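You operate a simulated robot arm through the tools that you are given. There is no shell and no other tool. Be economical: measure what you need, move in short steps, check, and stop when the job is done.

You are at the controls of a simulated robot arm. One attempt, no reset.

TASK
Share out the new filters on the front of the long bench. At the end: the cleaner jar from the front of the long bench stands on top of the white strip box (marked "STRIPS"); the blue cartridge (marked "PURE") from the front of the long bench stands where the cleaner jar stood; the new filter marked "E7" from the front of the long bench is on the silver yellow-grip tray; the new filter marked "E5" from the front of the long bench is on the corner of the long bench; whatever was shut is shut again. Leave all else as you found it, and nothing knocked over. Set down upright: new filter.

It is judged by the outcome, as a careful person would: the job done as asked, and still so three seconds after it is handed in. It fails if anything else is knocked over, pushed out of place, dropped, spilled or broken.

THE ROBOT
A 7-joint arm with a two-finger parallel gripper, fixed in place. Base frame: the origin is at the foot of the arm, x ahead of it, y to its left, z up; the work surface is at about z = 0.915. Readings come in m, degrees, newtons and seconds.
With the tool pointing down near the work surface it reaches from about 0.1 to 0.64 m from the base axis. Its first joint turns from -66.0 to 66.0 degrees. Payload 1.57 kg.
The TCP is the grasp point between the finger pads, 0.03 m short of the fingertips. In the tool frame z runs along the fingers and y along their closing line. The gripper opens to 0.08 m. The fingers are 0.017 m wide and 0.012 m thick; the gripper's body (0.04 by 0.082 m) begins 0.08 m behind the TCP.
Orientation is told as [roll, pitch, yaw] about the base's x, y, z axes, in that order, counted from this pose: with the fingers straight down and closing along the base's y, the tool's x points along the base's -x, its y along +y and its z along -z.

THE INTERFACE
- The arm moves only by the tool servo_tool. Its argument "series" is a list of rows, each a list of 7 numbers: the turn, a rotation vector about the tool's x, y, z in units of 60 degrees (1.0 is 60 degrees), then the shift along the tool's x, y, z in units of 300 mm (1.0 is 300 mm), then the gripper command, from -1 (shut) to 1 (fully open), values between in proportion. In form: [[ax, ay, az, tx, ty, tz, grip], ...]. A call has 1 to 12 rows; each row is the pose to reach, as a shift and turn from the pose commanded when the call began, along the tool's axes at that moment. A call with a number of a shift or a turn outside -1 to 1 is refused whole. Each row takes 0.2 s and may step no farther than 0.05 m and 8.6 degrees from the row before; otherwise, or with a gripper value out of range, the whole call is refused. A pose out of reach is approached as far as the arm can. The call stops where the force on the tool passes 40 N (or 10 N more than at its start, if that is more) or the arm is blocked; 0.2 s more then pass. Each finger travels about 0.072 m/s and halts on what it meets, pressing with about 37 N; the grip force reading is that of the motor and also rises with nothing between the fingers. The clock runs only during rows and for 0.2 s after the last one: add rows that repeat a pose to give the fingers time. It gives the time, the measured TCP pose, the force on the tool (base axes), the opening and the grip force at its end, in the units of the frame above (readings bear some noise), with the torque about the TCP (base axes, N m) and any sound that the robot's microphone picked up, and new pictures: "views" is both (left out), scene, wrist or none.
- Cameras (640 x 400 px; columns grow to the right, rows downward): "scene" is fixed at [0.0516, 0.4393, 1.4053]; the picture's right is [-0.76, -0.65, 0.00], its down [-0.48, 0.56, -0.67] and it looks along [0.44, -0.51, -0.74] (base axes); focal length 247 px, centre (320, 200). "wrist" rides on the gripper at [0.072, -0.007, -0.122] in the tool frame; the picture's right is [0.09, 1.00, 0.00], its down [-0.84, 0.08, -0.54] and it looks along [-0.54, 0.05, 0.84] (tool axes); focal length 238 px, centre (320, 200). There is no depth. A picture from a camera that has moved, and an enlarged one, comes with that camera's place and axes in the base frame and with its lens.
- close_up(camera, box): a new picture of the part [left, top, right, bottom] of that camera's present view, enlarged. The clock stands still meanwhile.
- close_job(): hands the job in; it is judged then, once.

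Work in short steps. Places have to be worked out from the pictures, the camera data and where the tool is seen: move nearer, look again, correct. Check each grasp and each placing, and mend what went wrong. You have 120 turns and 200 pictures in all, those below and enlarged ones among them. Open the gripper and draw the arm clear of the work before you hand the job in, unless the task says otherwise; then end with one line.

The tools are called after "Call:" by a JSON object that holds its "api" and its "payload". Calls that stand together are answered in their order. servo_tool: Moves the arm, as the interface text tells. Its arguments: {"type":"object","properties":{"series":{"type":"array","items":{"type":"array","items":{"type":"number"}}},"views":{"type":"string","enum":["both","scene","wrist","none"]}},"required":["series"]} The other tools are called the same way: close_up (camera, box) takes an enlarged picture of a part of a camera's view; close_job () hands the job in.

At the start:

```text
clock: 0.0
ee_pos: [0.4364, -0.0385, 1.1411]
ee_rot: [0.1, -0.3, 0.0]
wrist_force: [0.1, 0.0, 0.2]
wrist_torque: [0.02, -0.02, 0.02]
finger_gap: 0.08
grasp_force: 0.0
```

scene: 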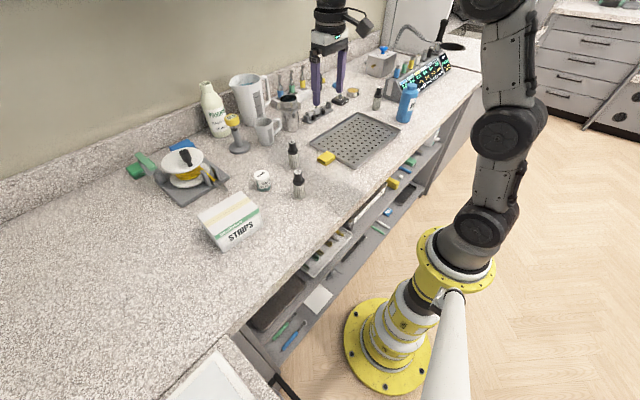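
wrist: 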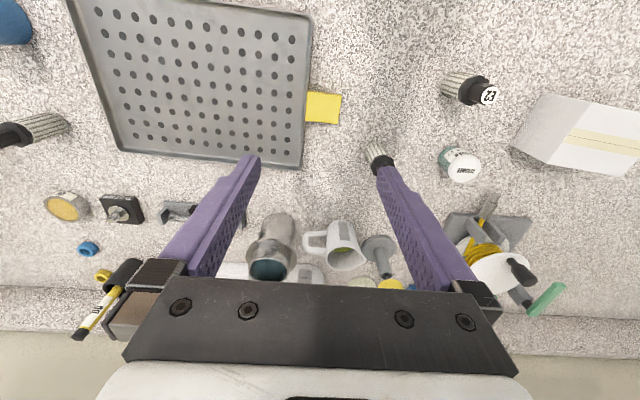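

I'll enlarge the main areas to read the marks.

Call:
{"api": "close_up", "payload": {"camera": "scene", "box": [190, 120, 350, 250]}}

Call:
{"api": "close_up", "payload": {"camera": "scene", "box": [300, 30, 480, 150]}}

Call:
{"api": "close_up", "payload": {"camera": "wrist", "box": [340, 40, 640, 220]}}

Call:
{"api": "close_up", "payload": {"camera": "wrist", "box": [0, 0, 320, 340]}}

```text
3.08 times, centred on (270, 185) of scene
camera zoom: at [0.0516, 0.4393, 1.4053], right [-0.76, -0.65, 0.0], down [-0.48, 0.56, -0.67], along [0.44, -0.51, -0.74], focal length 760 px, centre (474, 246)
```

zoom: 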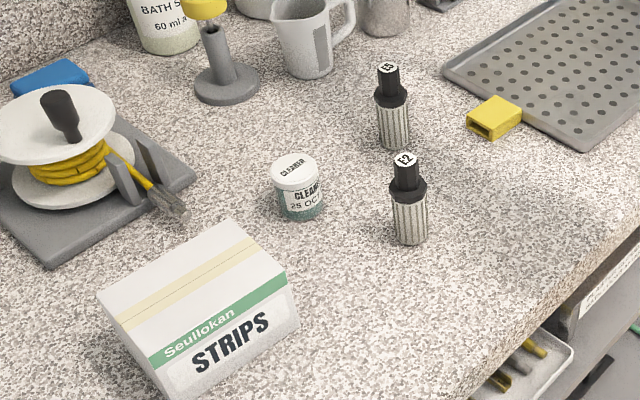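

```text
3.33 times, centred on (390, 90) of scene
camera zoom: at [0.0516, 0.4393, 1.4053], right [-0.76, -0.65, 0.0], down [-0.48, 0.56, -0.67], along [0.44, -0.51, -0.74], focal length 824 px, centre (87, 567)
```

zoom: 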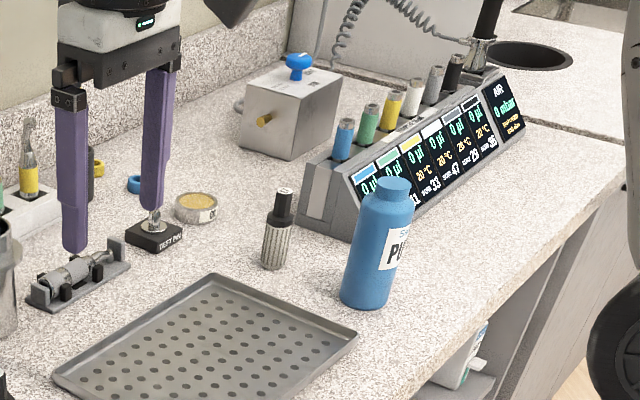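

```text
2.13 times, centred on (490, 130) of wrist
camera zoom: at [0.3637, -0.0458, 1.2624], right [-0.09, 1.0, 0.0], down [0.84, 0.08, 0.54], along [0.54, 0.05, -0.84], focal length 508 px, centre (-43, 349)
```

zoom: 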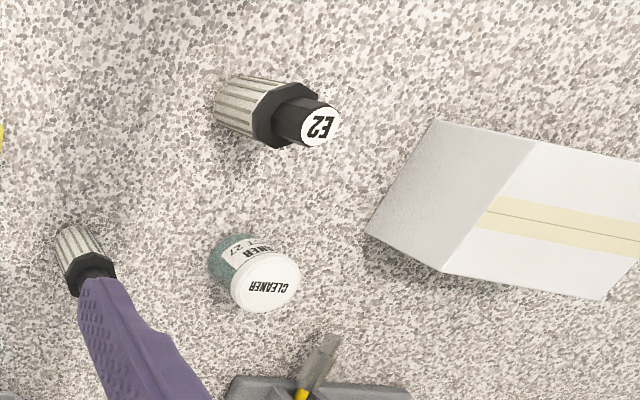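

```text
1.18 times, centred on (160, 170) of wrist
camera zoom: at [0.3637, -0.0458, 1.2624], right [-0.09, 1.0, 0.0], down [0.84, 0.08, 0.54], along [0.54, 0.05, -0.84], focal length 280 px, centre (508, 235)
```

zoom: 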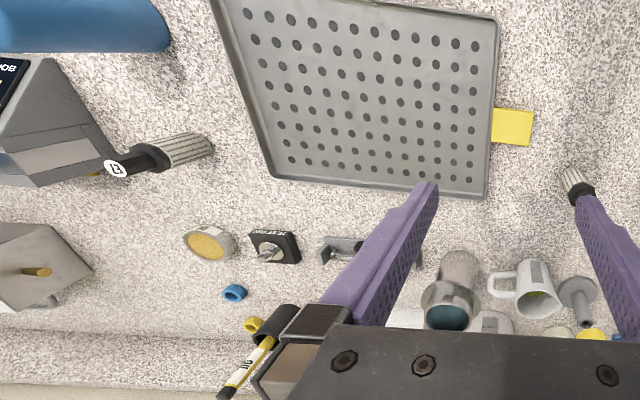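

I need to read the two unread filter marks.

Call:
{"api": "close_up", "payload": {"camera": "scene", "box": [283, 138, 307, 154]}}

Call:
{"api": "close_up", "payload": {"camera": "scene", "box": [365, 80, 395, 100]}}

Call:
{"api": "close_up", "payload": {"camera": "scene", "box": [283, 165, 313, 185]}}

Call:
{"api": "close_up", "payload": {"camera": "scene", "box": [240, 150, 460, 400]}}

Call:
{"api": "close_up", "payload": {"camera": "wrist", "box": [0, 105, 60, 155]}}

```text
16.00 times, centred on (295, 146) of scene
camera zoom: at [0.0516, 0.4393, 1.4053], right [-0.76, -0.65, 0.0], down [-0.48, 0.56, -0.67], along [0.44, -0.51, -0.74], focal length 3953 px, centre (720, 1064)
```

zoom: 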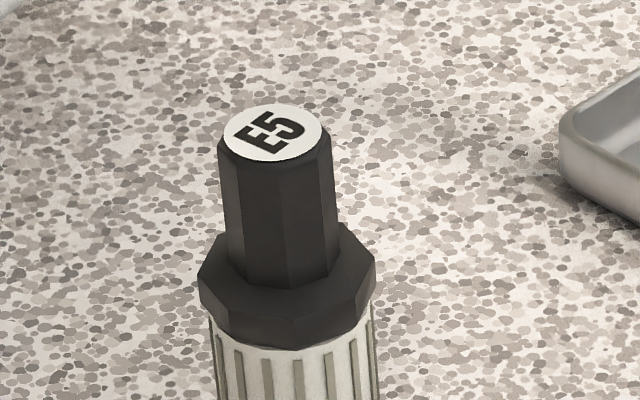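

```text
16.00 times, centred on (380, 90) of scene
camera zoom: at [0.0516, 0.4393, 1.4053], right [-0.76, -0.65, 0.0], down [-0.48, 0.56, -0.67], along [0.44, -0.51, -0.74], focal length 3953 px, centre (-640, 1960)
```

zoom: 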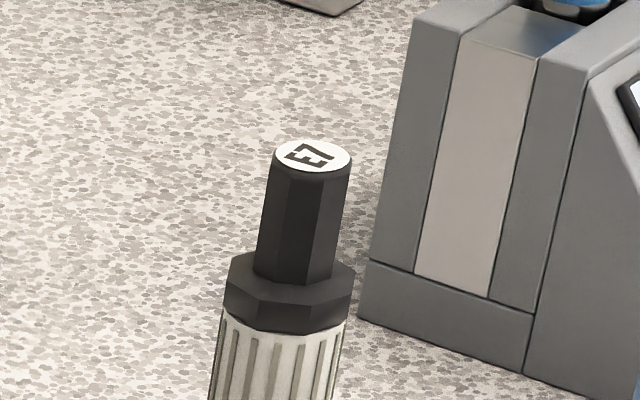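

```text
16.00 times, centred on (298, 175) of scene
camera zoom: at [0.0516, 0.4393, 1.4053], right [-0.76, -0.65, 0.0], down [-0.48, 0.56, -0.67], along [0.44, -0.51, -0.74], focal length 3953 px, centre (672, 600)
```

zoom: 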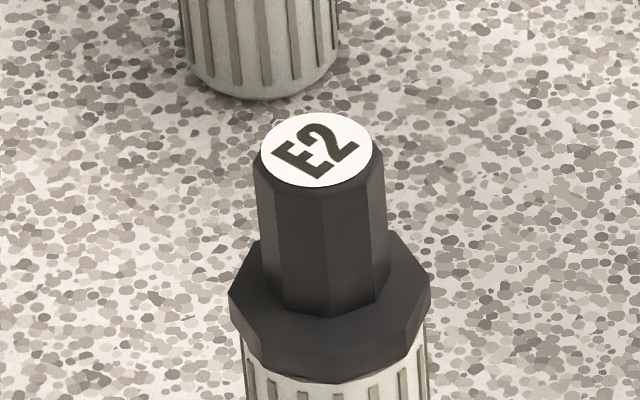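

```text
1.60 times, centred on (350, 275) of scene
camera zoom: at [0.0516, 0.4393, 1.4053], right [-0.76, -0.65, 0.0], down [-0.48, 0.56, -0.67], along [0.44, -0.51, -0.74], focal length 395 px, centre (272, 80)
```

zoom: 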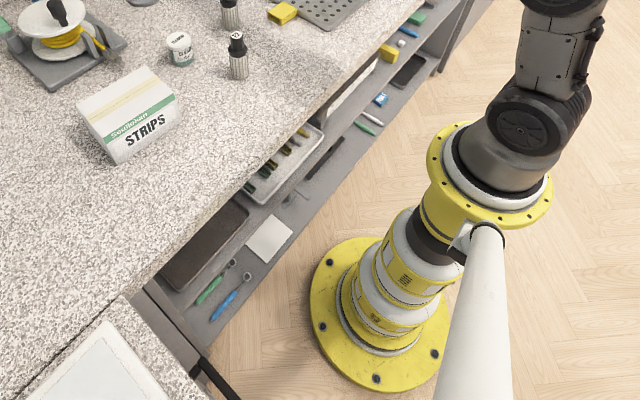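

```text
8.00 times, centred on (30, 130) of wrist
camera zoom: at [0.3637, -0.0458, 1.2624], right [-0.09, 1.0, 0.0], down [0.84, 0.08, 0.54], along [0.54, 0.05, -0.84], focal length 1907 px, centre (2640, 760)
```

zoom: 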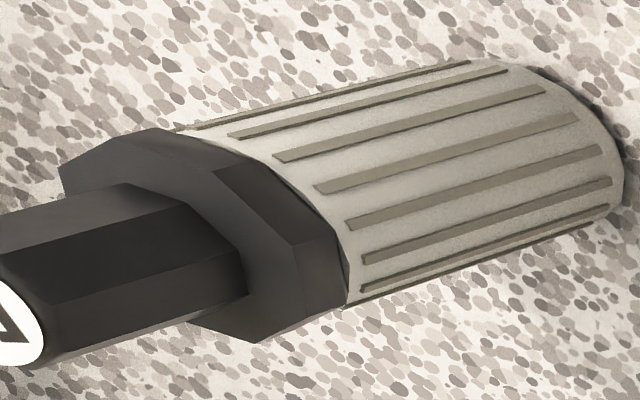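

E7 is past the tray, E5 sits near the yellow grip, and E2 stays. Next I check the corner end of the bench and the room around the targets.

Call:
{"api": "close_up", "payload": {"camera": "scene", "box": [0, 160, 300, 400]}}

Call:
{"api": "close_up", "payload": {"camera": "scene", "box": [360, 0, 640, 180]}}

```text
1.67 times, centred on (150, 280) of scene
camera zoom: at [0.0516, 0.4393, 1.4053], right [-0.76, -0.65, 0.0], down [-0.48, 0.56, -0.67], along [0.44, -0.51, -0.74], focal length 412 px, centre (603, 67)
```

zoom: 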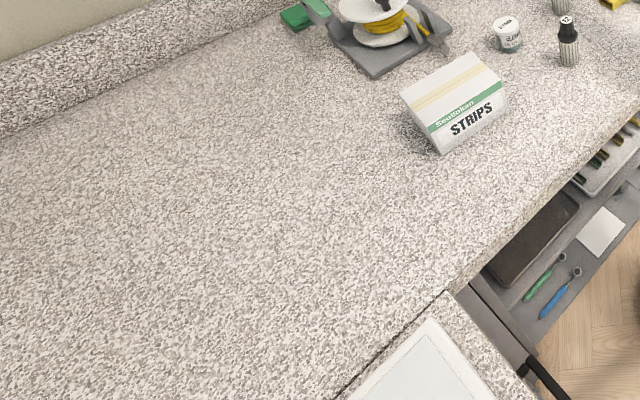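

```text
2.22 times, centred on (500, 90) of scene
camera zoom: at [0.0516, 0.4393, 1.4053], right [-0.76, -0.65, 0.0], down [-0.48, 0.56, -0.67], along [0.44, -0.51, -0.74], focal length 549 px, centre (-80, 444)
```

zoom: 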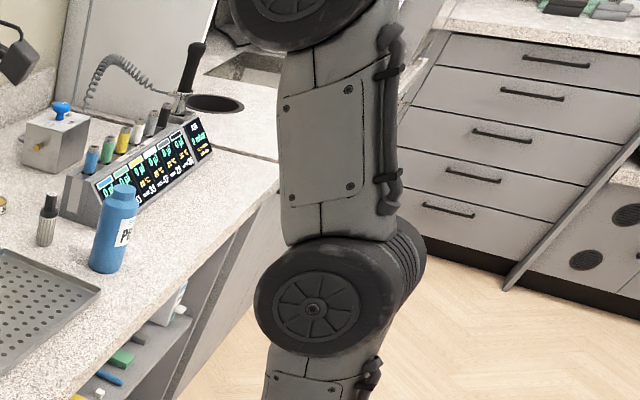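

Estimated places: jar (0.489, 0.171), E5 (0.496, 0.045), E2 (0.393, 0.129), box top about (0.435, 0.306, 0.979), E7 (0.495, -0.423) and PURE (0.372, -0.416). The inner bench corner is near (0.24, 0.44). I move above the jar to check.

Call:
{"api": "servo_tool", "payload": {"series": [[0, 0, 0, -0.035, 0.14, 0.027, 1], [0, 0, 0, -0.07, 0.28, 0.054, 1], [0, 0, 0, -0.105, 0.42, 0.081, 1], [0, 0, 0, -0.14, 0.56, 0.108, 1], [0, 0, 0, -0.175, 0.698, 0.137, 1], [0, 0, 0, -0.175, 0.698, 0.137, 1]]}}

```text
clock: 1.4
ee_pos: [0.4894, 0.1703, 1.1038]
ee_rot: [0.1, -0.2, 0.0]
wrist_force: [0.2, -0.3, 0.0]
wrist_torque: [-0.02, -0.03, 0.01]
finger_gap: 0.0802
grasp_force: 0.0
camera wrist: at [0.4175, 0.163, 1.2243], right [-0.09, 1.0, 0.0], down [0.84, 0.08, 0.54], along [0.54, 0.05, -0.84], focal length 238 px, centre (320, 200)
```

scene: 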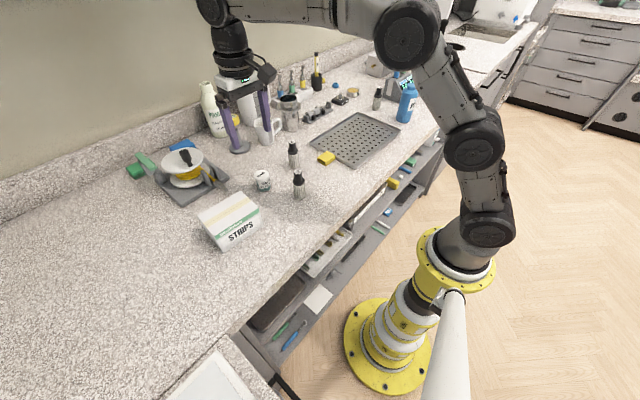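
wrist: 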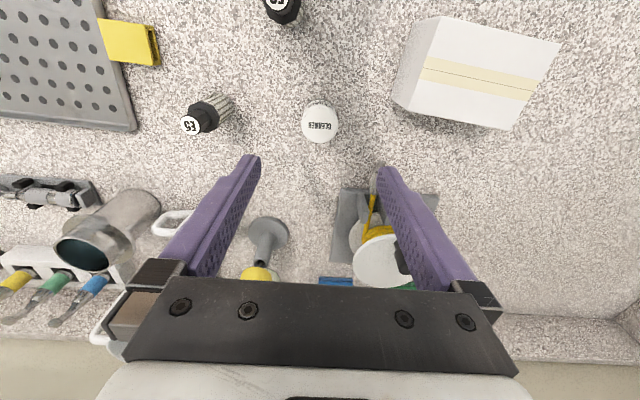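

The wrist view confirms the jar at about (0.487, 0.169). I go down and grip it.

Call:
{"api": "servo_tool", "payload": {"series": [[0, 0, 0, 0.006, -0.004, 0.125, 1], [0, 0, 0, 0.006, -0.004, 0.25, 1], [0, 0, 0, 0.006, -0.004, 0.375, 1], [0, 0, 0, 0.006, -0.004, 0.47, 1], [0, 0, 0, 0.006, -0.004, 0.503, 1], [0, 0, 0, 0.006, -0.004, 0.503, 1]]}}

Call:
{"api": "servo_tool", "payload": {"series": [[0, 0, 0, 0, 0, 0, -1], [0, 0, 0, 0, 0, 0, -1], [0, 0, 0, 0, 0, 0, -1], [0, 0, 0, 0, 0, 0, -1], [0, 0, 0, 0, 0, 0, -1]]}}

```text
clock: 2.8
ee_pos: [0.486, 0.1708, 0.9492]
ee_rot: [0.2, -0.1, 0.0]
wrist_force: [0.5, -0.1, 0.2]
wrist_torque: [-0.01, 0.01, -0.02]
finger_gap: 0.0801
grasp_force: 0.0
camera wrist: at [0.4153, 0.1628, 1.07], right [-0.09, 1.0, 0.0], down [0.84, 0.08, 0.54], along [0.54, 0.05, -0.84], focal length 238 px, centre (320, 200)
```

scene: 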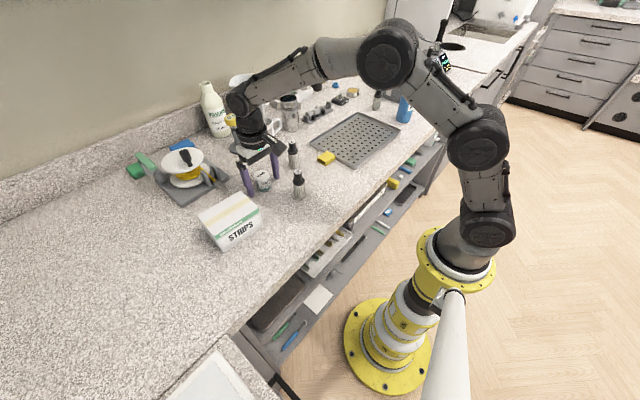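
wrist: 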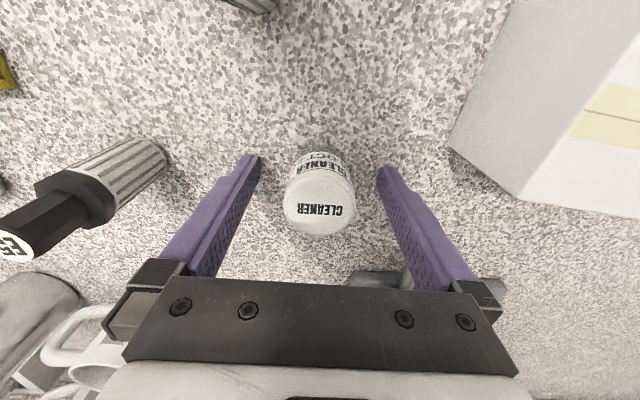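

```text
clock: 4.0
ee_pos: [0.488, 0.1693, 0.9492]
ee_rot: [0.1, -0.3, 0.0]
wrist_force: [0.3, 0.5, 0.6]
wrist_torque: [0.02, -0.03, -0.02]
finger_gap: 0.0385
grasp_force: 37.0
camera wrist: at [0.4154, 0.1627, 1.0704], right [-0.09, 1.0, 0.0], down [0.84, 0.08, 0.54], along [0.54, 0.05, -0.84], focal length 238 px, centre (320, 200)
```

scene: 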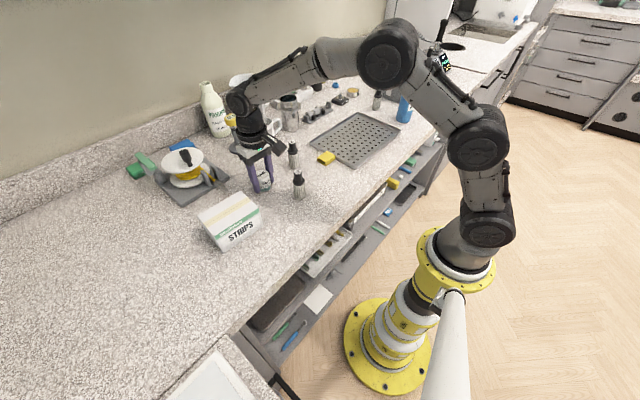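
wrist: 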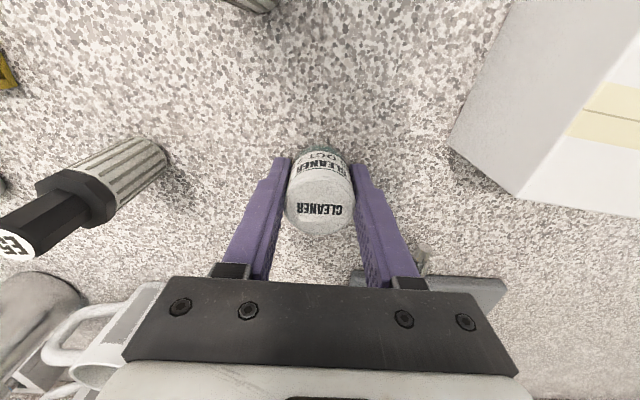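

Jar gripped (gap 0.0385); it stood at about (0.487, 0.169). I lift and carry it over the box.

Call:
{"api": "servo_tool", "payload": {"series": [[0, 0, 0, 0, 0, -0.1, -1], [0, 0, 0, 0, 0, -0.22, -1], [0, 0, 0, 0, 0, -0.34, -1], [0, 0, 0, 0.04, 0.1, -0.4, -1], [0, 0, 0, 0.08, 0.21, -0.4, -1], [0, 0, 0, 0.12, 0.32, -0.4, -1], [0, 0, 0, 0.178, 0.42, -0.4, -1], [0, 0, 0, 0.178, 0.454, -0.4, -1], [0, 0, 0, 0.178, 0.454, -0.4, -1]]}}

```text
clock: 6.0
ee_pos: [0.4315, 0.307, 1.0685]
ee_rot: [0.0, -0.1, 0.1]
wrist_force: [-1.0, -0.1, -0.3]
wrist_torque: [0.01, -0.01, -0.02]
finger_gap: 0.0385
grasp_force: 36.6
camera wrist: at [0.3599, 0.2999, 1.1905], right [-0.09, 1.0, 0.0], down [0.84, 0.08, 0.54], along [0.54, 0.05, -0.84], focal length 238 px, centre (320, 200)
```

scene: 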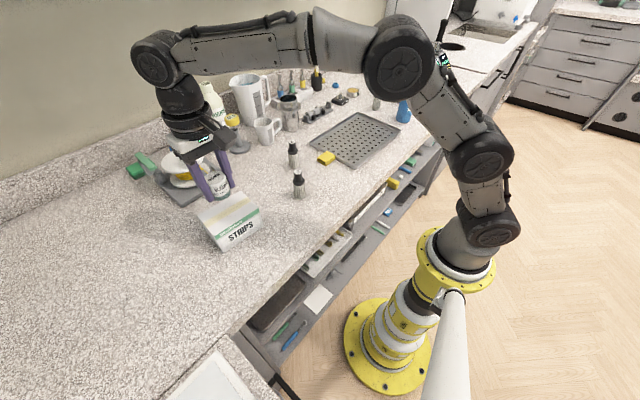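
wrist: 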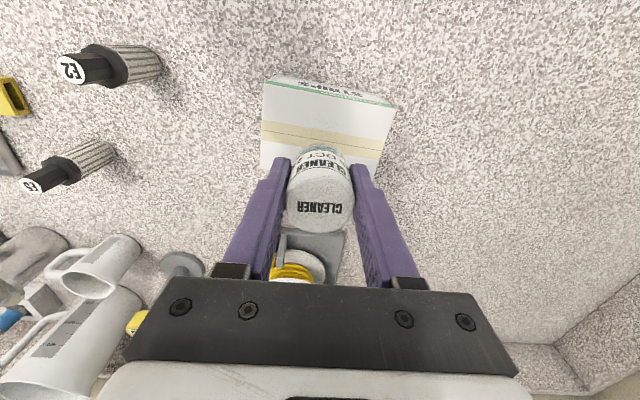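

The box centre checks out at about (0.432, 0.310). I lower slowly and watch the force.

Call:
{"api": "servo_tool", "payload": {"series": [[0, 0, 0, 0, 0.01, 0.08, -1], [0, 0, 0, 0, 0.01, 0.14, -1], [0, 0, 0, 0, 0.01, 0.165, -1], [0, 0, 0, 0, 0.01, 0.175, -1], [0, 0, 0, 0, 0.01, 0.175, -1]]}}

Call:
{"api": "close_up", "payload": {"camera": "scene", "box": [180, 150, 280, 250]}}

```text
clock: 7.2
ee_pos: [0.4329, 0.3086, 1.0193]
ee_rot: [0.3, -0.3, -0.1]
wrist_force: [-2.9, -2.1, 14.5]
wrist_torque: [-0.23, 0.15, -0.06]
finger_gap: 0.0387
grasp_force: 37.0
camera wrist: at [0.3611, 0.3019, 1.1409], right [-0.09, 1.0, 0.0], down [0.83, 0.08, 0.55], along [0.55, 0.05, -0.84], focal length 238 px, centre (320, 200)
```

scene: 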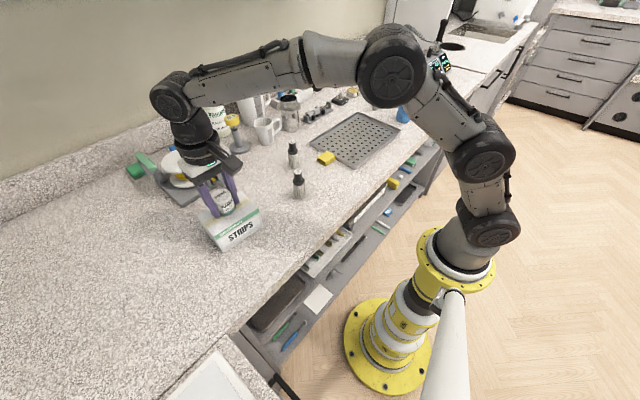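
wrist: 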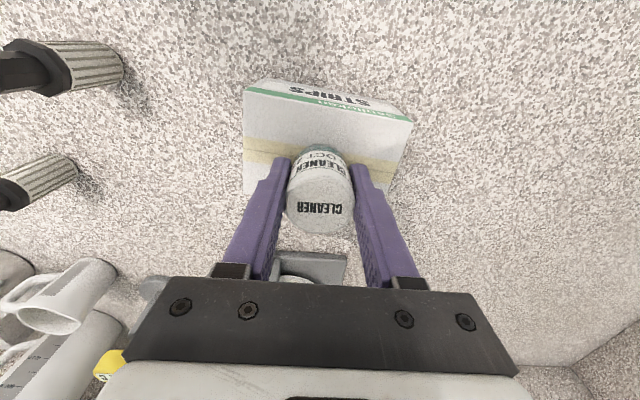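

```text
4.00 times, centred on (230, 200) of scene
camera zoom: at [0.0513, 0.4391, 1.4054], right [-0.76, -0.65, 0.0], down [-0.48, 0.56, -0.67], along [0.44, -0.51, -0.74], focal length 988 px, centre (680, 200)
```

zoom: 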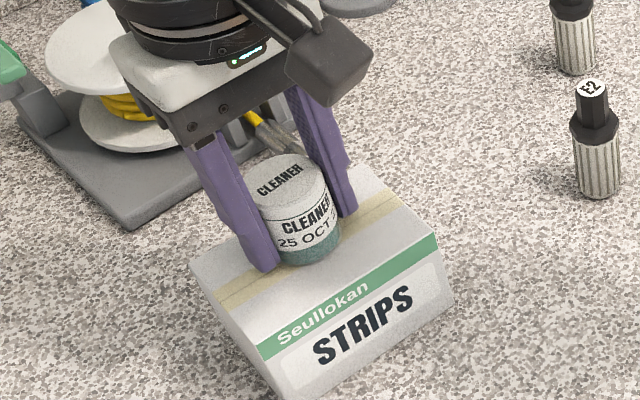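

There is contact at 14 N and the jar is centred on the box. I ease off the load, release and rise.

Call:
{"api": "servo_tool", "payload": {"series": [[0, 0, 0, 0, 0, -0.007, -1], [0, 0, 0, 0, 0, -0.008, 0.2], [0, 0, 0, 0, 0, -0.008, 0.6], [0, 0, 0, 0, 0, -0.008, 0.6], [0, 0, 0, 0, 0, -0.1, 0.6], [0, 0, 0, 0, 0, -0.25, 0.8], [0, 0, 0, 0, 0, -0.4, 1], [0, 0, 0, 0, 0, -0.4, 1]]}}

Call:
{"api": "close_up", "payload": {"camera": "scene", "box": [180, 150, 280, 250]}}

```text
clock: 9.0
ee_pos: [0.4328, 0.3091, 1.1358]
ee_rot: [0.2, -0.1, 0.0]
wrist_force: [0.6, 0.6, 0.5]
wrist_torque: [-0.01, 0.01, 0.01]
finger_gap: 0.0799
grasp_force: 0.2
camera wrist: at [0.3616, 0.3017, 1.2576], right [-0.09, 1.0, 0.0], down [0.84, 0.08, 0.54], along [0.54, 0.05, -0.84], focal length 238 px, centre (320, 200)
```

scene: 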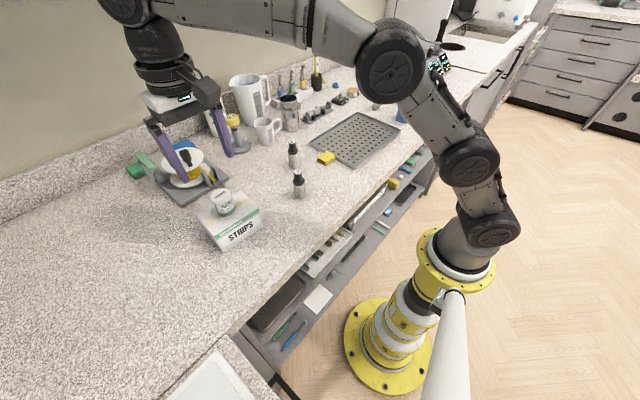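
wrist: 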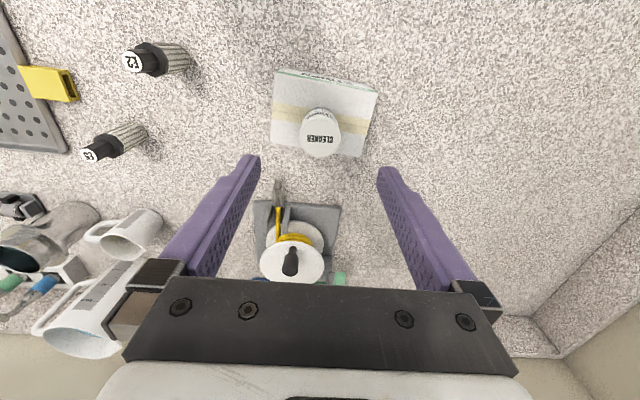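

```text
4.00 times, centred on (230, 200) of scene
camera zoom: at [0.0516, 0.4393, 1.4053], right [-0.76, -0.65, 0.0], down [-0.48, 0.56, -0.67], along [0.44, -0.51, -0.74], focal length 988 px, centre (680, 200)
```

zoom: 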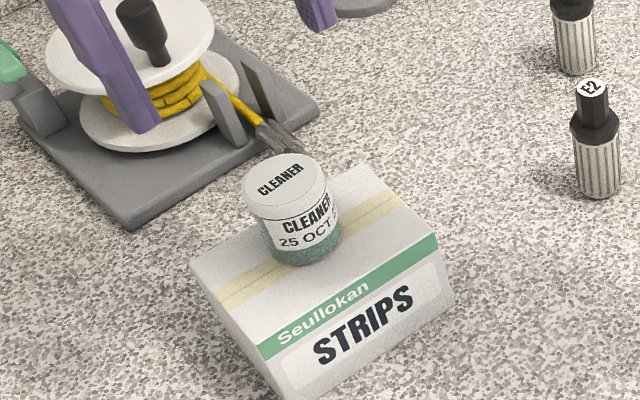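

The jar stands well on the box. The view also shows the L-corner, with the end wall near y≈0.85. Next I go above E5.

Call:
{"api": "servo_tool", "payload": {"series": [[0, 0, 0, -0.03, -0.14, 0, 1], [0, 0, 0, -0.06, -0.28, 0, 1], [0, 0, 0, -0.1, -0.42, 0, 1], [0, 0, 0, -0.13, -0.56, 0, 1], [0, 0, 0, -0.17, -0.7, 0, 1], [0, 0, 0, -0.2, -0.8, 0, 1], [0, 0, 0, -0.2, -0.873, 0, 1], [0, 0, 0, -0.2, -0.873, 0, 1]]}}

```text
clock: 10.8
ee_pos: [0.4912, 0.0465, 1.1353]
ee_rot: [0.0, -0.2, -0.1]
wrist_force: [0.0, 1.1, -0.2]
wrist_torque: [-0.01, 0.04, 0.01]
finger_gap: 0.08
grasp_force: 0.0
camera wrist: at [0.4191, 0.0387, 1.2572], right [-0.09, 1.0, 0.0], down [0.84, 0.08, 0.54], along [0.54, 0.05, -0.84], focal length 238 px, centre (320, 200)
```

scene: 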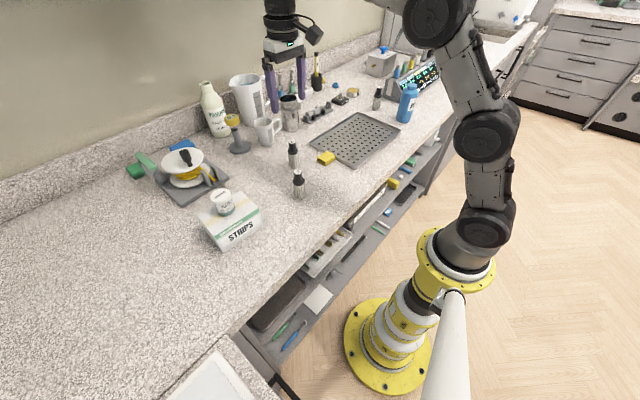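
wrist: 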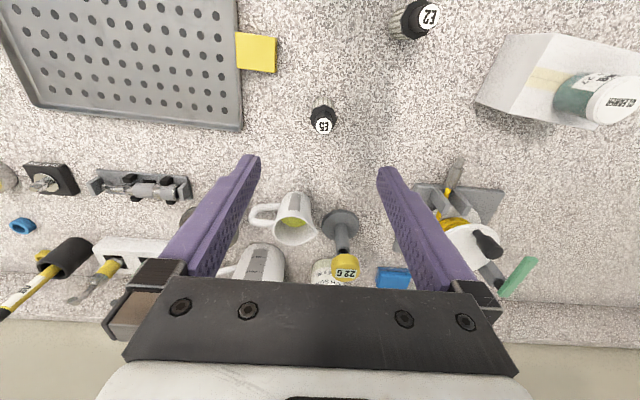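

E5 is centred at about (0.490, 0.048), with its top near z = 1.00. I go down around its body and grip.

Call:
{"api": "servo_tool", "payload": {"series": [[0, 0, 0, 0.002, 0.004, 0.14, 1], [0, 0, 0, 0.002, 0.004, 0.28, 1], [0, 0, 0, 0.002, 0.004, 0.42, 1], [0, 0, 0, 0.002, 0.004, 0.54, 1], [0, 0, 0, 0.002, 0.004, 0.615, 1], [0, 0, 0, 0.002, 0.004, 0.615, 1], [0, 0, 0, 0.002, 0.004, 0.615, -1], [0, 0, 0, 0.002, 0.004, 0.615, -1], [0, 0, 0, 0.002, 0.004, 0.615, -1], [0, 0, 0, 0.002, 0.004, 0.615, -1], [0, 0, 0, 0.002, 0.004, 0.615, -1]]}}

```text
clock: 13.2
ee_pos: [0.4932, 0.0469, 0.9534]
ee_rot: [0.0, -0.2, -0.1]
wrist_force: [0.1, -0.1, 0.9]
wrist_torque: [-0.04, 0.02, 0.0]
finger_gap: 0.0304
grasp_force: 37.0
camera wrist: at [0.4213, 0.0406, 1.0739], right [-0.09, 1.0, 0.0], down [0.84, 0.08, 0.54], along [0.54, 0.05, -0.84], focal length 238 px, centre (320, 200)
```

scene: 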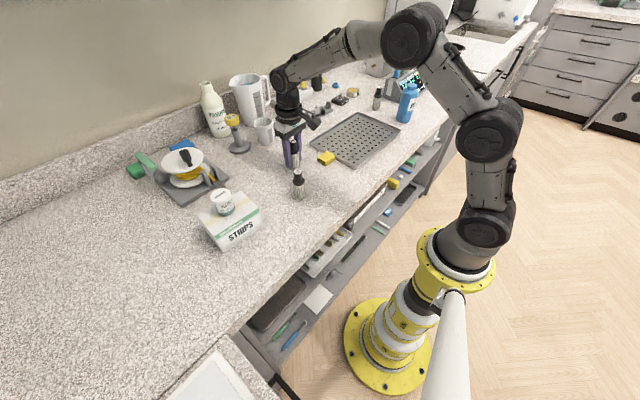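
wrist: 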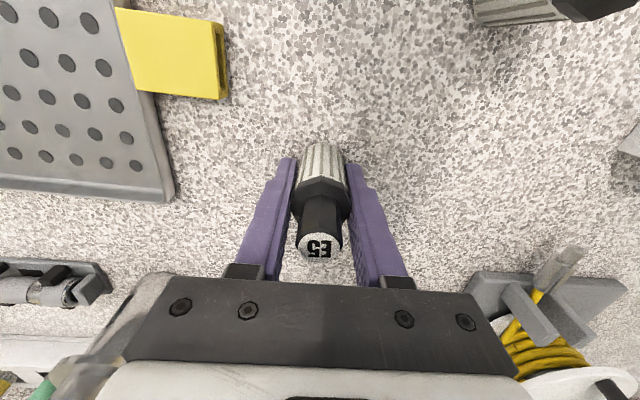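

E5 is gripped. I lift it and carry it toward the corner in two legs.

Call:
{"api": "servo_tool", "payload": {"series": [[0, 0, 0, 0, 0, -0.1, -1], [0, 0, 0, 0, 0, -0.22, -1], [0, 0, 0, 0, 0, -0.36, -1], [0, 0, 0, 0, 0, -0.5, -1], [0, 0, 0, 0.03, 0.1, -0.6, -1], [0, 0, 0, 0.08, 0.23, -0.6, -1], [0, 0, 0, 0.13, 0.36, -0.6, -1], [0, 0, 0, 0.18, 0.49, -0.6, -1], [0, 0, 0, 0.23, 0.62, -0.6, -1], [0, 0, 0, 0.28, 0.74, -0.6, -1], [0, 0, 0, 0.34, 0.85, -0.6, -1], [0, 0, 0, 0.4, 0.96, -0.6, -1]], "views": "scene"}}

Call:
{"api": "servo_tool", "payload": {"series": [[0, 0, 0, 0.03, 0.12, 0, -1], [0, 0, 0, 0.06, 0.25, 0, -1], [0, 0, 0, 0.1, 0.38, 0, -1], [0, 0, 0, 0.14, 0.5, 0, -1], [0, 0, 0, 0.14, 0.61, 0, -1], [0, 0, 0, 0.14, 0.61, 0, -1]]}}

```text
clock: 15.8
ee_pos: [0.3719, 0.3374, 1.1344]
ee_rot: [0.2, -0.2, 0.1]
wrist_force: [0.6, 0.5, -0.2]
wrist_torque: [-0.05, -0.03, -0.02]
finger_gap: 0.0304
grasp_force: 37.3
```

scene: 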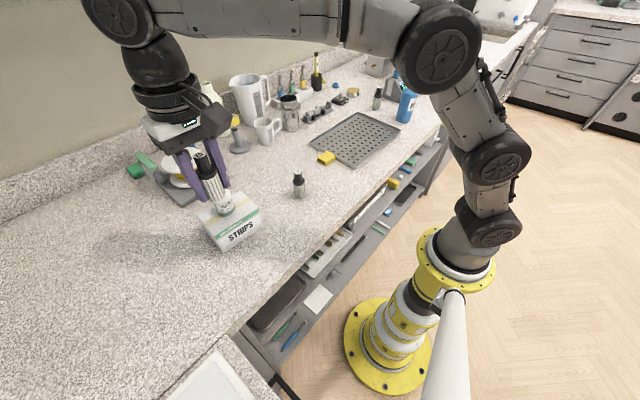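

```text
clock: 17.2
ee_pos: [0.314, 0.4913, 1.1154]
ee_rot: [0.1, -0.3, 0.0]
wrist_force: [-0.4, 0.1, -0.4]
wrist_torque: [-0.02, -0.02, 0.0]
finger_gap: 0.0302
grasp_force: 37.0
out of reach, approached as far as the arm can: row 4, 5, 6
camera wrist: at [0.2413, 0.4857, 1.2361], right [-0.09, 1.0, 0.0], down [0.84, 0.08, 0.54], along [0.54, 0.05, -0.84], focal length 238 px, centre (320, 200)
```

scene: 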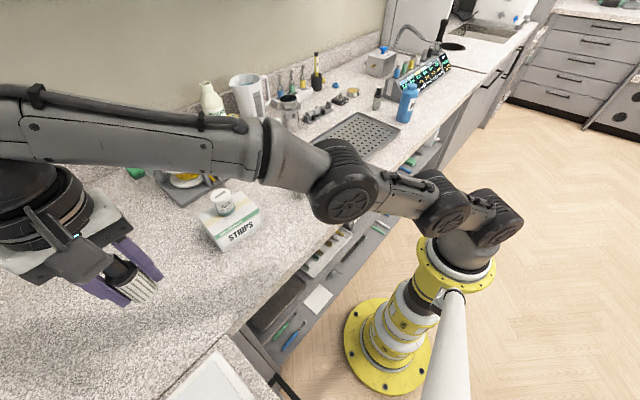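
wrist: 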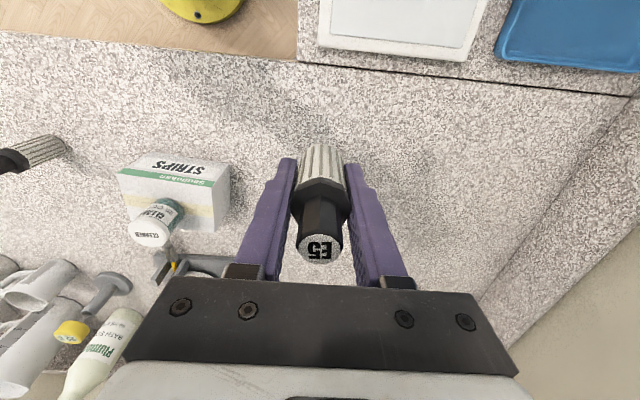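

The long bench's seam lies at x≈0.258 and its inner corner at y≈0.46, so the corner area is past y≈0.46. I lower partway and see where the pose settles.

Call:
{"api": "servo_tool", "payload": {"series": [[0, 0, 0, 0, 0, 0.1, -1], [0, 0, 0, 0, 0, 0.2, -1], [0, 0, 0, 0, 0, 0.3, -1], [0, 0, 0, 0, 0, 0.35, -1], [0, 0, 0, 0, 0, 0.35, -1]], "views": "none"}}

```text
clock: 18.4
ee_pos: [0.3143, 0.4909, 1.0105]
ee_rot: [0.1, -0.2, 0.0]
wrist_force: [0.0, 1.1, -0.4]
wrist_torque: [-0.03, -0.06, -0.03]
finger_gap: 0.0302
grasp_force: 37.4
```

The command had been clamped to the reachable pose. I now shift toward (0.325, 0.522) at this height.

Call:
{"api": "servo_tool", "payload": {"series": [[0, 0, 0, -0.02, 0.05, 0.02, -1], [0, 0, 0, -0.035, 0.103, 0.03, -1], [0, 0, 0, -0.035, 0.103, 0.03, -1]], "views": "none"}}

```text
clock: 19.2
ee_pos: [0.3245, 0.5224, 1.0003]
ee_rot: [0.1, -0.2, -0.1]
wrist_force: [-0.6, -0.1, -0.2]
wrist_torque: [0.0, 0.01, -0.01]
finger_gap: 0.0303
grasp_force: 37.8
```

Now I lower to the bench (TCP z about 0.953).

Call:
{"api": "servo_tool", "payload": {"series": [[0, 0, 0, 0, 0, 0.08, -1], [0, 0, 0, 0, 0, 0.13, -1], [0, 0, 0, 0, 0, 0.15, -1], [0, 0, 0, 0, 0, 0.156, -1], [0, 0, 0, 0, 0, 0.156, -1]]}}

```text
clock: 20.4
ee_pos: [0.3245, 0.5202, 0.9521]
ee_rot: [0.2, -0.2, 0.0]
wrist_force: [-0.9, -0.5, -0.6]
wrist_torque: [0.01, 0.0, -0.01]
finger_gap: 0.03
grasp_force: 36.5
camera wrist: at [0.2526, 0.5143, 1.0739], right [-0.09, 1.0, 0.0], down [0.84, 0.08, 0.54], along [0.54, 0.05, -0.84], focal length 238 px, centre (320, 200)
```

scene: 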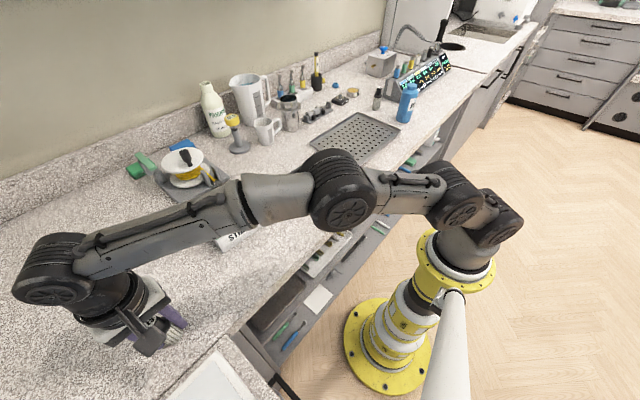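
wrist: 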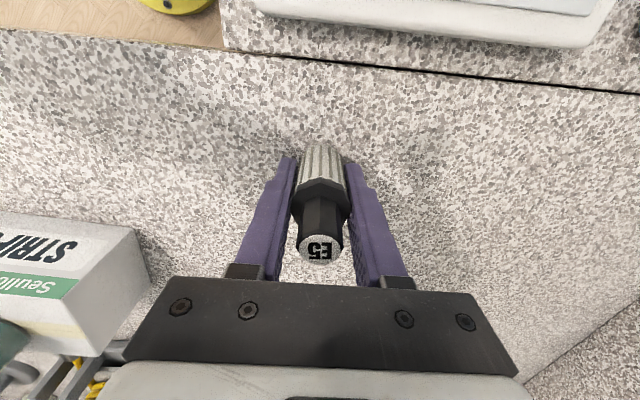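

There's no contact yet, so I ease down in small steps.

Call:
{"api": "servo_tool", "payload": {"series": [[0, 0, 0, 0, 0, 0.004, -1], [0, 0, 0, 0, 0, 0.008, -1], [0, 0, 0, 0, 0, 0.008, -1]], "views": "none"}}

```text
clock: 21.2
ee_pos: [0.3243, 0.5231, 0.9522]
ee_rot: [0.3, -0.2, 0.0]
wrist_force: [-1.4, -2.6, 7.0]
wrist_torque: [-0.14, 0.1, -0.01]
finger_gap: 0.0304
grasp_force: 36.6
```

The filter has touched down (7 N). I release it and rise.

Call:
{"api": "servo_tool", "payload": {"series": [[0, 0, 0, 0, 0, -0.004, -1], [0, 0, 0, 0, 0, -0.004, 0.2], [0, 0, 0, 0, 0, -0.004, 0.7], [0, 0, 0, 0, 0, -0.004, 1], [0, 0, 0, 0, 0, -0.004, 1], [0, 0, 0, 0, 0, -0.12, 1], [0, 0, 0, 0, 0, -0.25, 1], [0, 0, 0, 0.03, -0.03, -0.38, 1], [0, 0, 0, 0.03, -0.06, -0.5, 1], [0, 0, 0, 0.03, -0.1, -0.6, 1]]}}

```text
clock: 23.4
ee_pos: [0.3102, 0.4847, 1.1277]
ee_rot: [0.0, -0.1, 0.0]
wrist_force: [0.0, -0.4, -0.3]
wrist_torque: [-0.02, 0.02, 0.0]
finger_gap: 0.0803
grasp_force: 0.1
out of reach, approached as far as the arm can: row 10
camera wrist: at [0.2385, 0.4785, 1.2483], right [-0.09, 1.0, 0.0], down [0.84, 0.08, 0.54], along [0.54, 0.05, -0.84], focal length 238 px, centre (320, 200)
```

scene: 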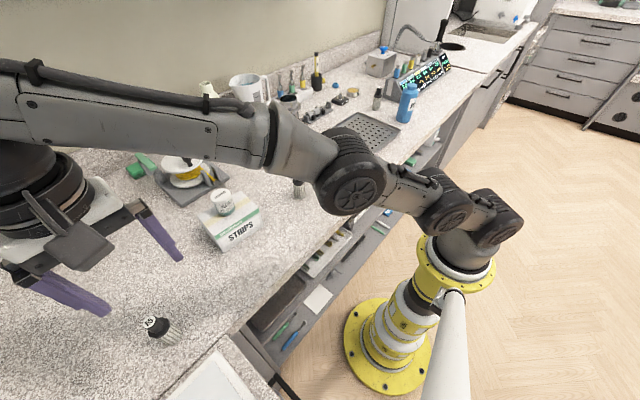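
wrist: 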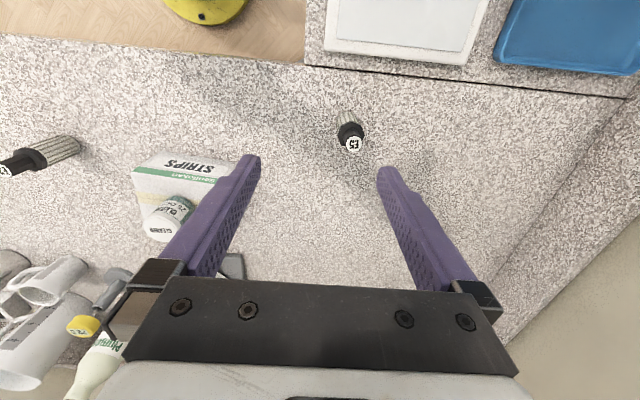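

E5 stands upright in the corner. Next is the PURE cartridge, so I travel back over the bench in legs.

Call:
{"api": "servo_tool", "payload": {"series": [[0, 0, 0, -0.03, -0.12, -0.02, 1], [0, 0, 0, -0.06, -0.26, -0.03, 1], [0, 0, 0, -0.09, -0.4, -0.03, 1], [0, 0, 0, -0.12, -0.54, -0.03, 1], [0, 0, 0, -0.15, -0.68, -0.03, 1], [0, 0, 0, -0.18, -0.82, -0.03, 1], [0, 0, 0, -0.2, -0.96, -0.03, 1]], "views": "none"}}

Call:
{"api": "servo_tool", "payload": {"series": [[0, 0, 0, 0, -0.14, 0, 1], [0, 0, 0, 0, -0.28, 0, 1], [0, 0, 0, 0, -0.42, 0, 1], [0, 0, 0, 0, -0.56, 0, 1], [0, 0, 0, 0, -0.7, 0, 1], [0, 0, 0, 0, -0.84, 0, 1], [0, 0, 0, 0, -0.98, 0, 1]], "views": "none"}}

Call:
{"api": "servo_tool", "payload": {"series": [[0, 0, 0, 0, -0.14, 0, 1], [0, 0, 0, 0, -0.28, 0, 1], [0, 0, 0, 0, -0.42, 0, 1], [0, 0, 0, 0, -0.5, 0, 1], [0, 0, 0, 0, -0.5, 0, 1]]}}

```text
clock: 25.0
ee_pos: [0.3707, 0.1994, 1.1356]
ee_rot: [0.1, -0.2, 0.1]
wrist_force: [-0.3, 0.0, 0.5]
wrist_torque: [0.02, -0.02, 0.03]
finger_gap: 0.0798
grasp_force: 0.1
```

```text
clock: 26.6
ee_pos: [0.3721, -0.0952, 1.1376]
ee_rot: [0.1, -0.1, 0.0]
wrist_force: [-0.3, 0.2, 0.5]
wrist_torque: [0.04, -0.01, 0.0]
finger_gap: 0.0798
grasp_force: 0.2
```

```text
clock: 27.8
ee_pos: [0.3716, -0.2442, 1.1349]
ee_rot: [0.1, 0.0, 0.0]
wrist_force: [-0.3, 0.3, 1.1]
wrist_torque: [0.01, 0.0, -0.01]
finger_gap: 0.0799
grasp_force: 0.0
camera wrist: at [0.3007, -0.2519, 1.2551], right [-0.09, 1.0, 0.0], down [0.84, 0.08, 0.54], along [0.54, 0.05, -0.84], focal length 238 px, centre (320, 200)
```

scene: 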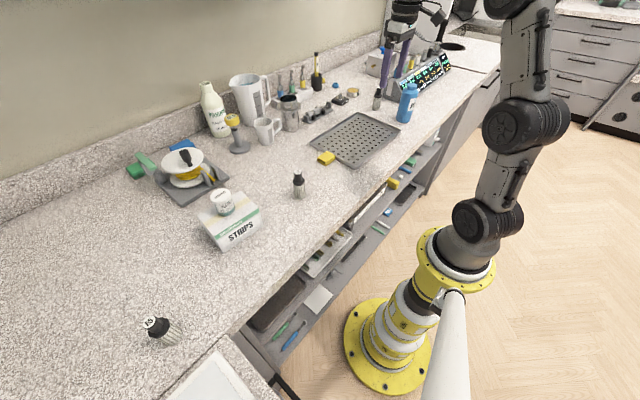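
wrist: 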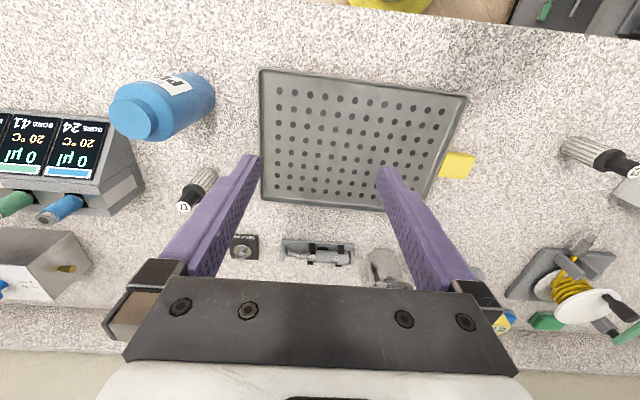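

The bottle is at about (0.370, -0.410), roughly 65 mm wide, which is a snug fit. I hover above it to centre exactly.

Call:
{"api": "servo_tool", "payload": {"series": [[0, 0, 0, 0, -0.13, 0, 1], [0, 0, 0, 0, -0.26, 0, 1], [0, 0, 0, 0, -0.4, 0, 1], [0, 0, 0, 0, -0.51, 0, 1], [0, 0, 0, 0, -0.553, 0, 1], [0, 0, 0, 0, -0.553, 0, 1]]}}

Call:
{"api": "close_up", "payload": {"camera": "scene", "box": [340, 0, 480, 140]}}

```text
clock: 29.2
ee_pos: [0.3731, -0.41, 1.1327]
ee_rot: [0.1, -0.2, 0.1]
wrist_force: [0.8, 0.7, 0.9]
wrist_torque: [0.0, 0.0, -0.01]
finger_gap: 0.08
grasp_force: 0.0
camera wrist: at [0.3014, -0.4171, 1.2543], right [-0.09, 1.0, 0.0], down [0.84, 0.08, 0.54], along [0.54, 0.05, -0.84], focal length 238 px, centre (320, 200)
```

scene: 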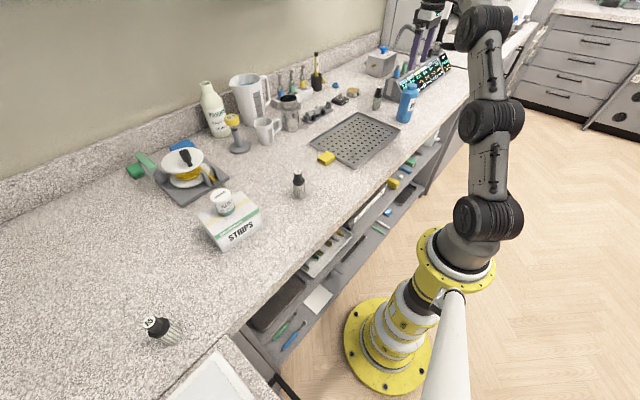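
wrist: 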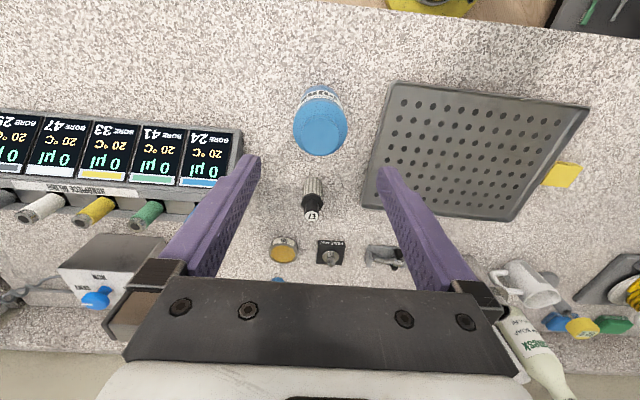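

```text
2.86 times, centred on (410, 70) of scene
camera zoom: at [0.0516, 0.4393, 1.4053], right [-0.76, -0.65, 0.0], down [-0.48, 0.56, -0.67], along [0.44, -0.51, -0.74], focal length 706 px, centre (63, 571)
```

zoom: 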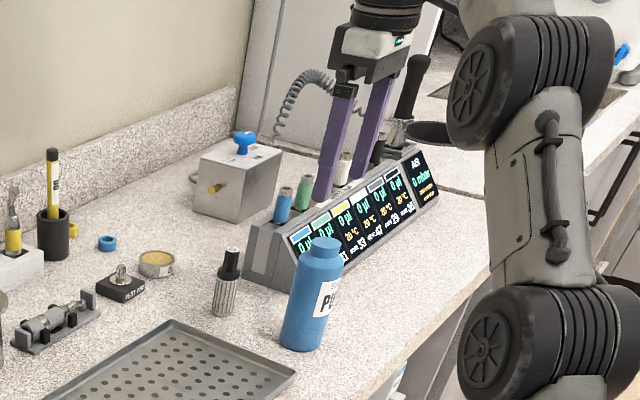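

The bottle is centred in y, and its x is about 0.367. I lower to z≈0.985 around the body.

Call:
{"api": "servo_tool", "payload": {"series": [[0, 0, 0, 0.018, -0.004, 0.1, 1], [0, 0, 0, 0.018, -0.004, 0.2, 1], [0, 0, 0, 0.018, -0.004, 0.3, 1], [0, 0, 0, 0.018, -0.004, 0.3, 1]], "views": "wrist"}}

```text
clock: 30.2
ee_pos: [0.3658, -0.411, 1.0434]
ee_rot: [0.1, -0.2, 0.1]
wrist_force: [-0.2, 0.8, 0.0]
wrist_torque: [-0.02, 0.0, -0.01]
finger_gap: 0.0801
grasp_force: 0.1
camera wrist: at [0.2939, -0.4184, 1.1648], right [-0.09, 1.0, 0.0], down [0.84, 0.08, 0.54], along [0.54, 0.05, -0.84], focal length 238 px, centre (320, 200)
```

wrist: 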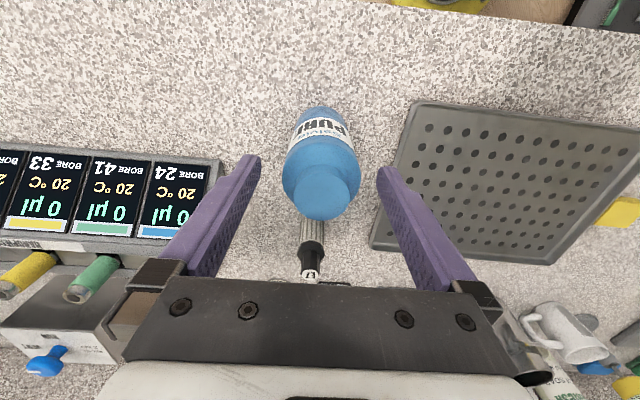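

It's well centred, so I finish the descent and grip.

Call:
{"api": "servo_tool", "payload": {"series": [[0, 0, 0, -0.01, 0.004, 0.1, 1], [0, 0, 0, -0.01, 0.004, 0.19, 1], [0, 0, 0, -0.01, 0.004, 0.19, 1], [0, 0, 0, -0.01, 0.004, 0.19, -1], [0, 0, 0, -0.01, 0.004, 0.19, -1], [0, 0, 0, -0.01, 0.004, 0.19, -1], [0, 0, 0, -0.01, 0.004, 0.19, -1]], "views": "wrist"}}

```text
clock: 31.8
ee_pos: [0.3699, -0.411, 0.9877]
ee_rot: [0.1, -0.1, 0.0]
wrist_force: [-0.3, 0.2, -1.3]
wrist_torque: [-0.03, -0.01, -0.04]
finger_gap: 0.0526
grasp_force: 36.9
camera wrist: at [0.2979, -0.4178, 1.1089], right [-0.09, 1.0, 0.0], down [0.84, 0.08, 0.54], along [0.54, 0.05, -0.84], focal length 238 px, centre (320, 200)
```

wrist: 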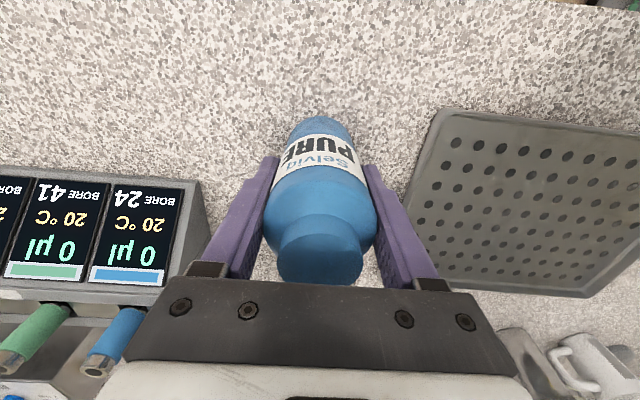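

PURE is gripped (gap 0.053). I lift and check the load.

Call:
{"api": "servo_tool", "payload": {"series": [[0, 0, 0, 0, 0, -0.05, -1], [0, 0, 0, 0, 0, -0.15, -1], [0, 0, 0, 0, 0, -0.27, -1], [0, 0, 0, 0, 0, -0.4, -1], [0, 0, 0, 0, 0, -0.42, -1]], "views": "wrist"}}

```text
clock: 33.0
ee_pos: [0.3717, -0.4115, 1.1133]
ee_rot: [0.1, -0.1, 0.0]
wrist_force: [-0.2, 0.3, -1.8]
wrist_torque: [0.03, -0.01, -0.03]
finger_gap: 0.053
grasp_force: 37.5
camera wrist: at [0.2983, -0.4178, 1.2347], right [-0.09, 1.0, 0.0], down [0.84, 0.08, 0.54], along [0.54, 0.05, -0.84], focal length 238 px, centre (320, 200)
```

wrist: 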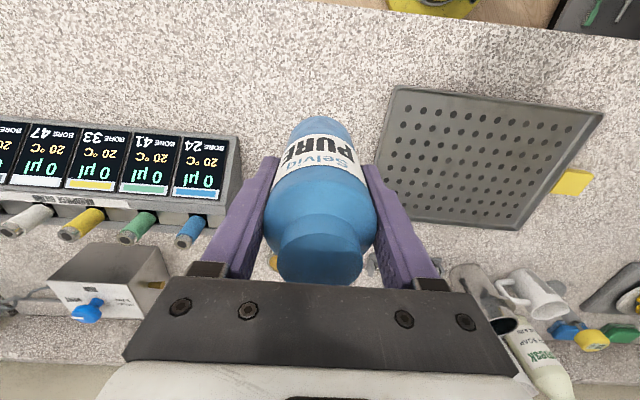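

It's held firmly. I carry it to the old jar spot (0.487, 0.169).

Call:
{"api": "servo_tool", "payload": {"series": [[0, 0, 0, -0.01, 0.1, 0, -1], [0, 0, 0, -0.03, 0.23, 0, -1], [0, 0, 0, -0.05, 0.37, 0, -1], [0, 0, 0, -0.08, 0.51, 0, -1], [0, 0, 0, -0.12, 0.65, 0, -1], [0, 0, 0, -0.16, 0.79, 0, -1], [0, 0, 0, -0.2, 0.93, 0, -1]], "views": "none"}}

Call:
{"api": "servo_tool", "payload": {"series": [[0, 0, 0, -0.05, 0.13, 0, -1], [0, 0, 0, -0.09, 0.26, 0, -1], [0, 0, 0, -0.13, 0.39, 0, -1], [0, 0, 0, -0.16, 0.52, 0, -1], [0, 0, 0, -0.185, 0.65, 0, -1], [0, 0, 0, -0.185, 0.78, 0, -1], [0, 0, 0, -0.185, 0.91, 0, -1], [0, 0, 0, -0.185, 1.0, 0, -1], [0, 0, 0, -0.185, 1.0, 0, -1]]}}

```text
clock: 34.6
ee_pos: [0.4321, -0.1306, 1.1128]
ee_rot: [0.1, -0.1, 0.1]
wrist_force: [0.0, 0.6, -2.8]
wrist_torque: [-0.05, 0.0, 0.02]
finger_gap: 0.0526
grasp_force: 37.4
```

```text
clock: 36.6
ee_pos: [0.4863, 0.1696, 1.1152]
ee_rot: [0.1, -0.1, -0.1]
wrist_force: [0.3, 0.0, -3.0]
wrist_torque: [0.01, 0.04, 0.0]
finger_gap: 0.0529
grasp_force: 36.7
camera wrist: at [0.4147, 0.1625, 1.2369], right [-0.09, 1.0, 0.0], down [0.84, 0.08, 0.54], along [0.54, 0.05, -0.84], focal length 238 px, centre (320, 200)
```

scene: 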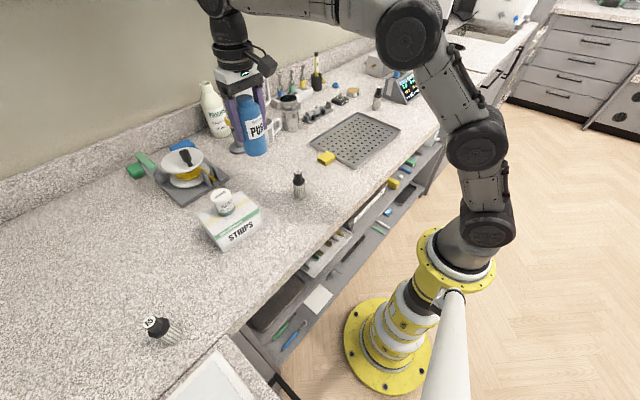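
wrist: 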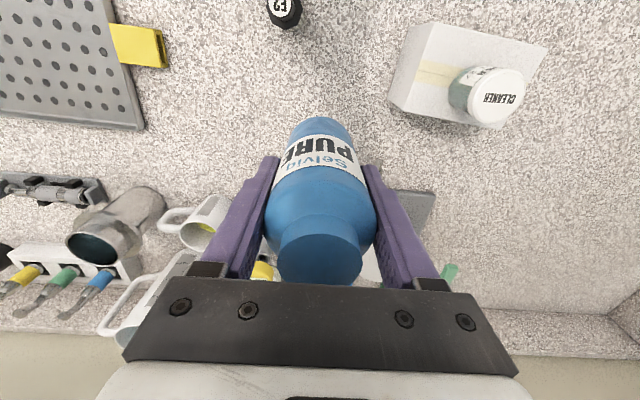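

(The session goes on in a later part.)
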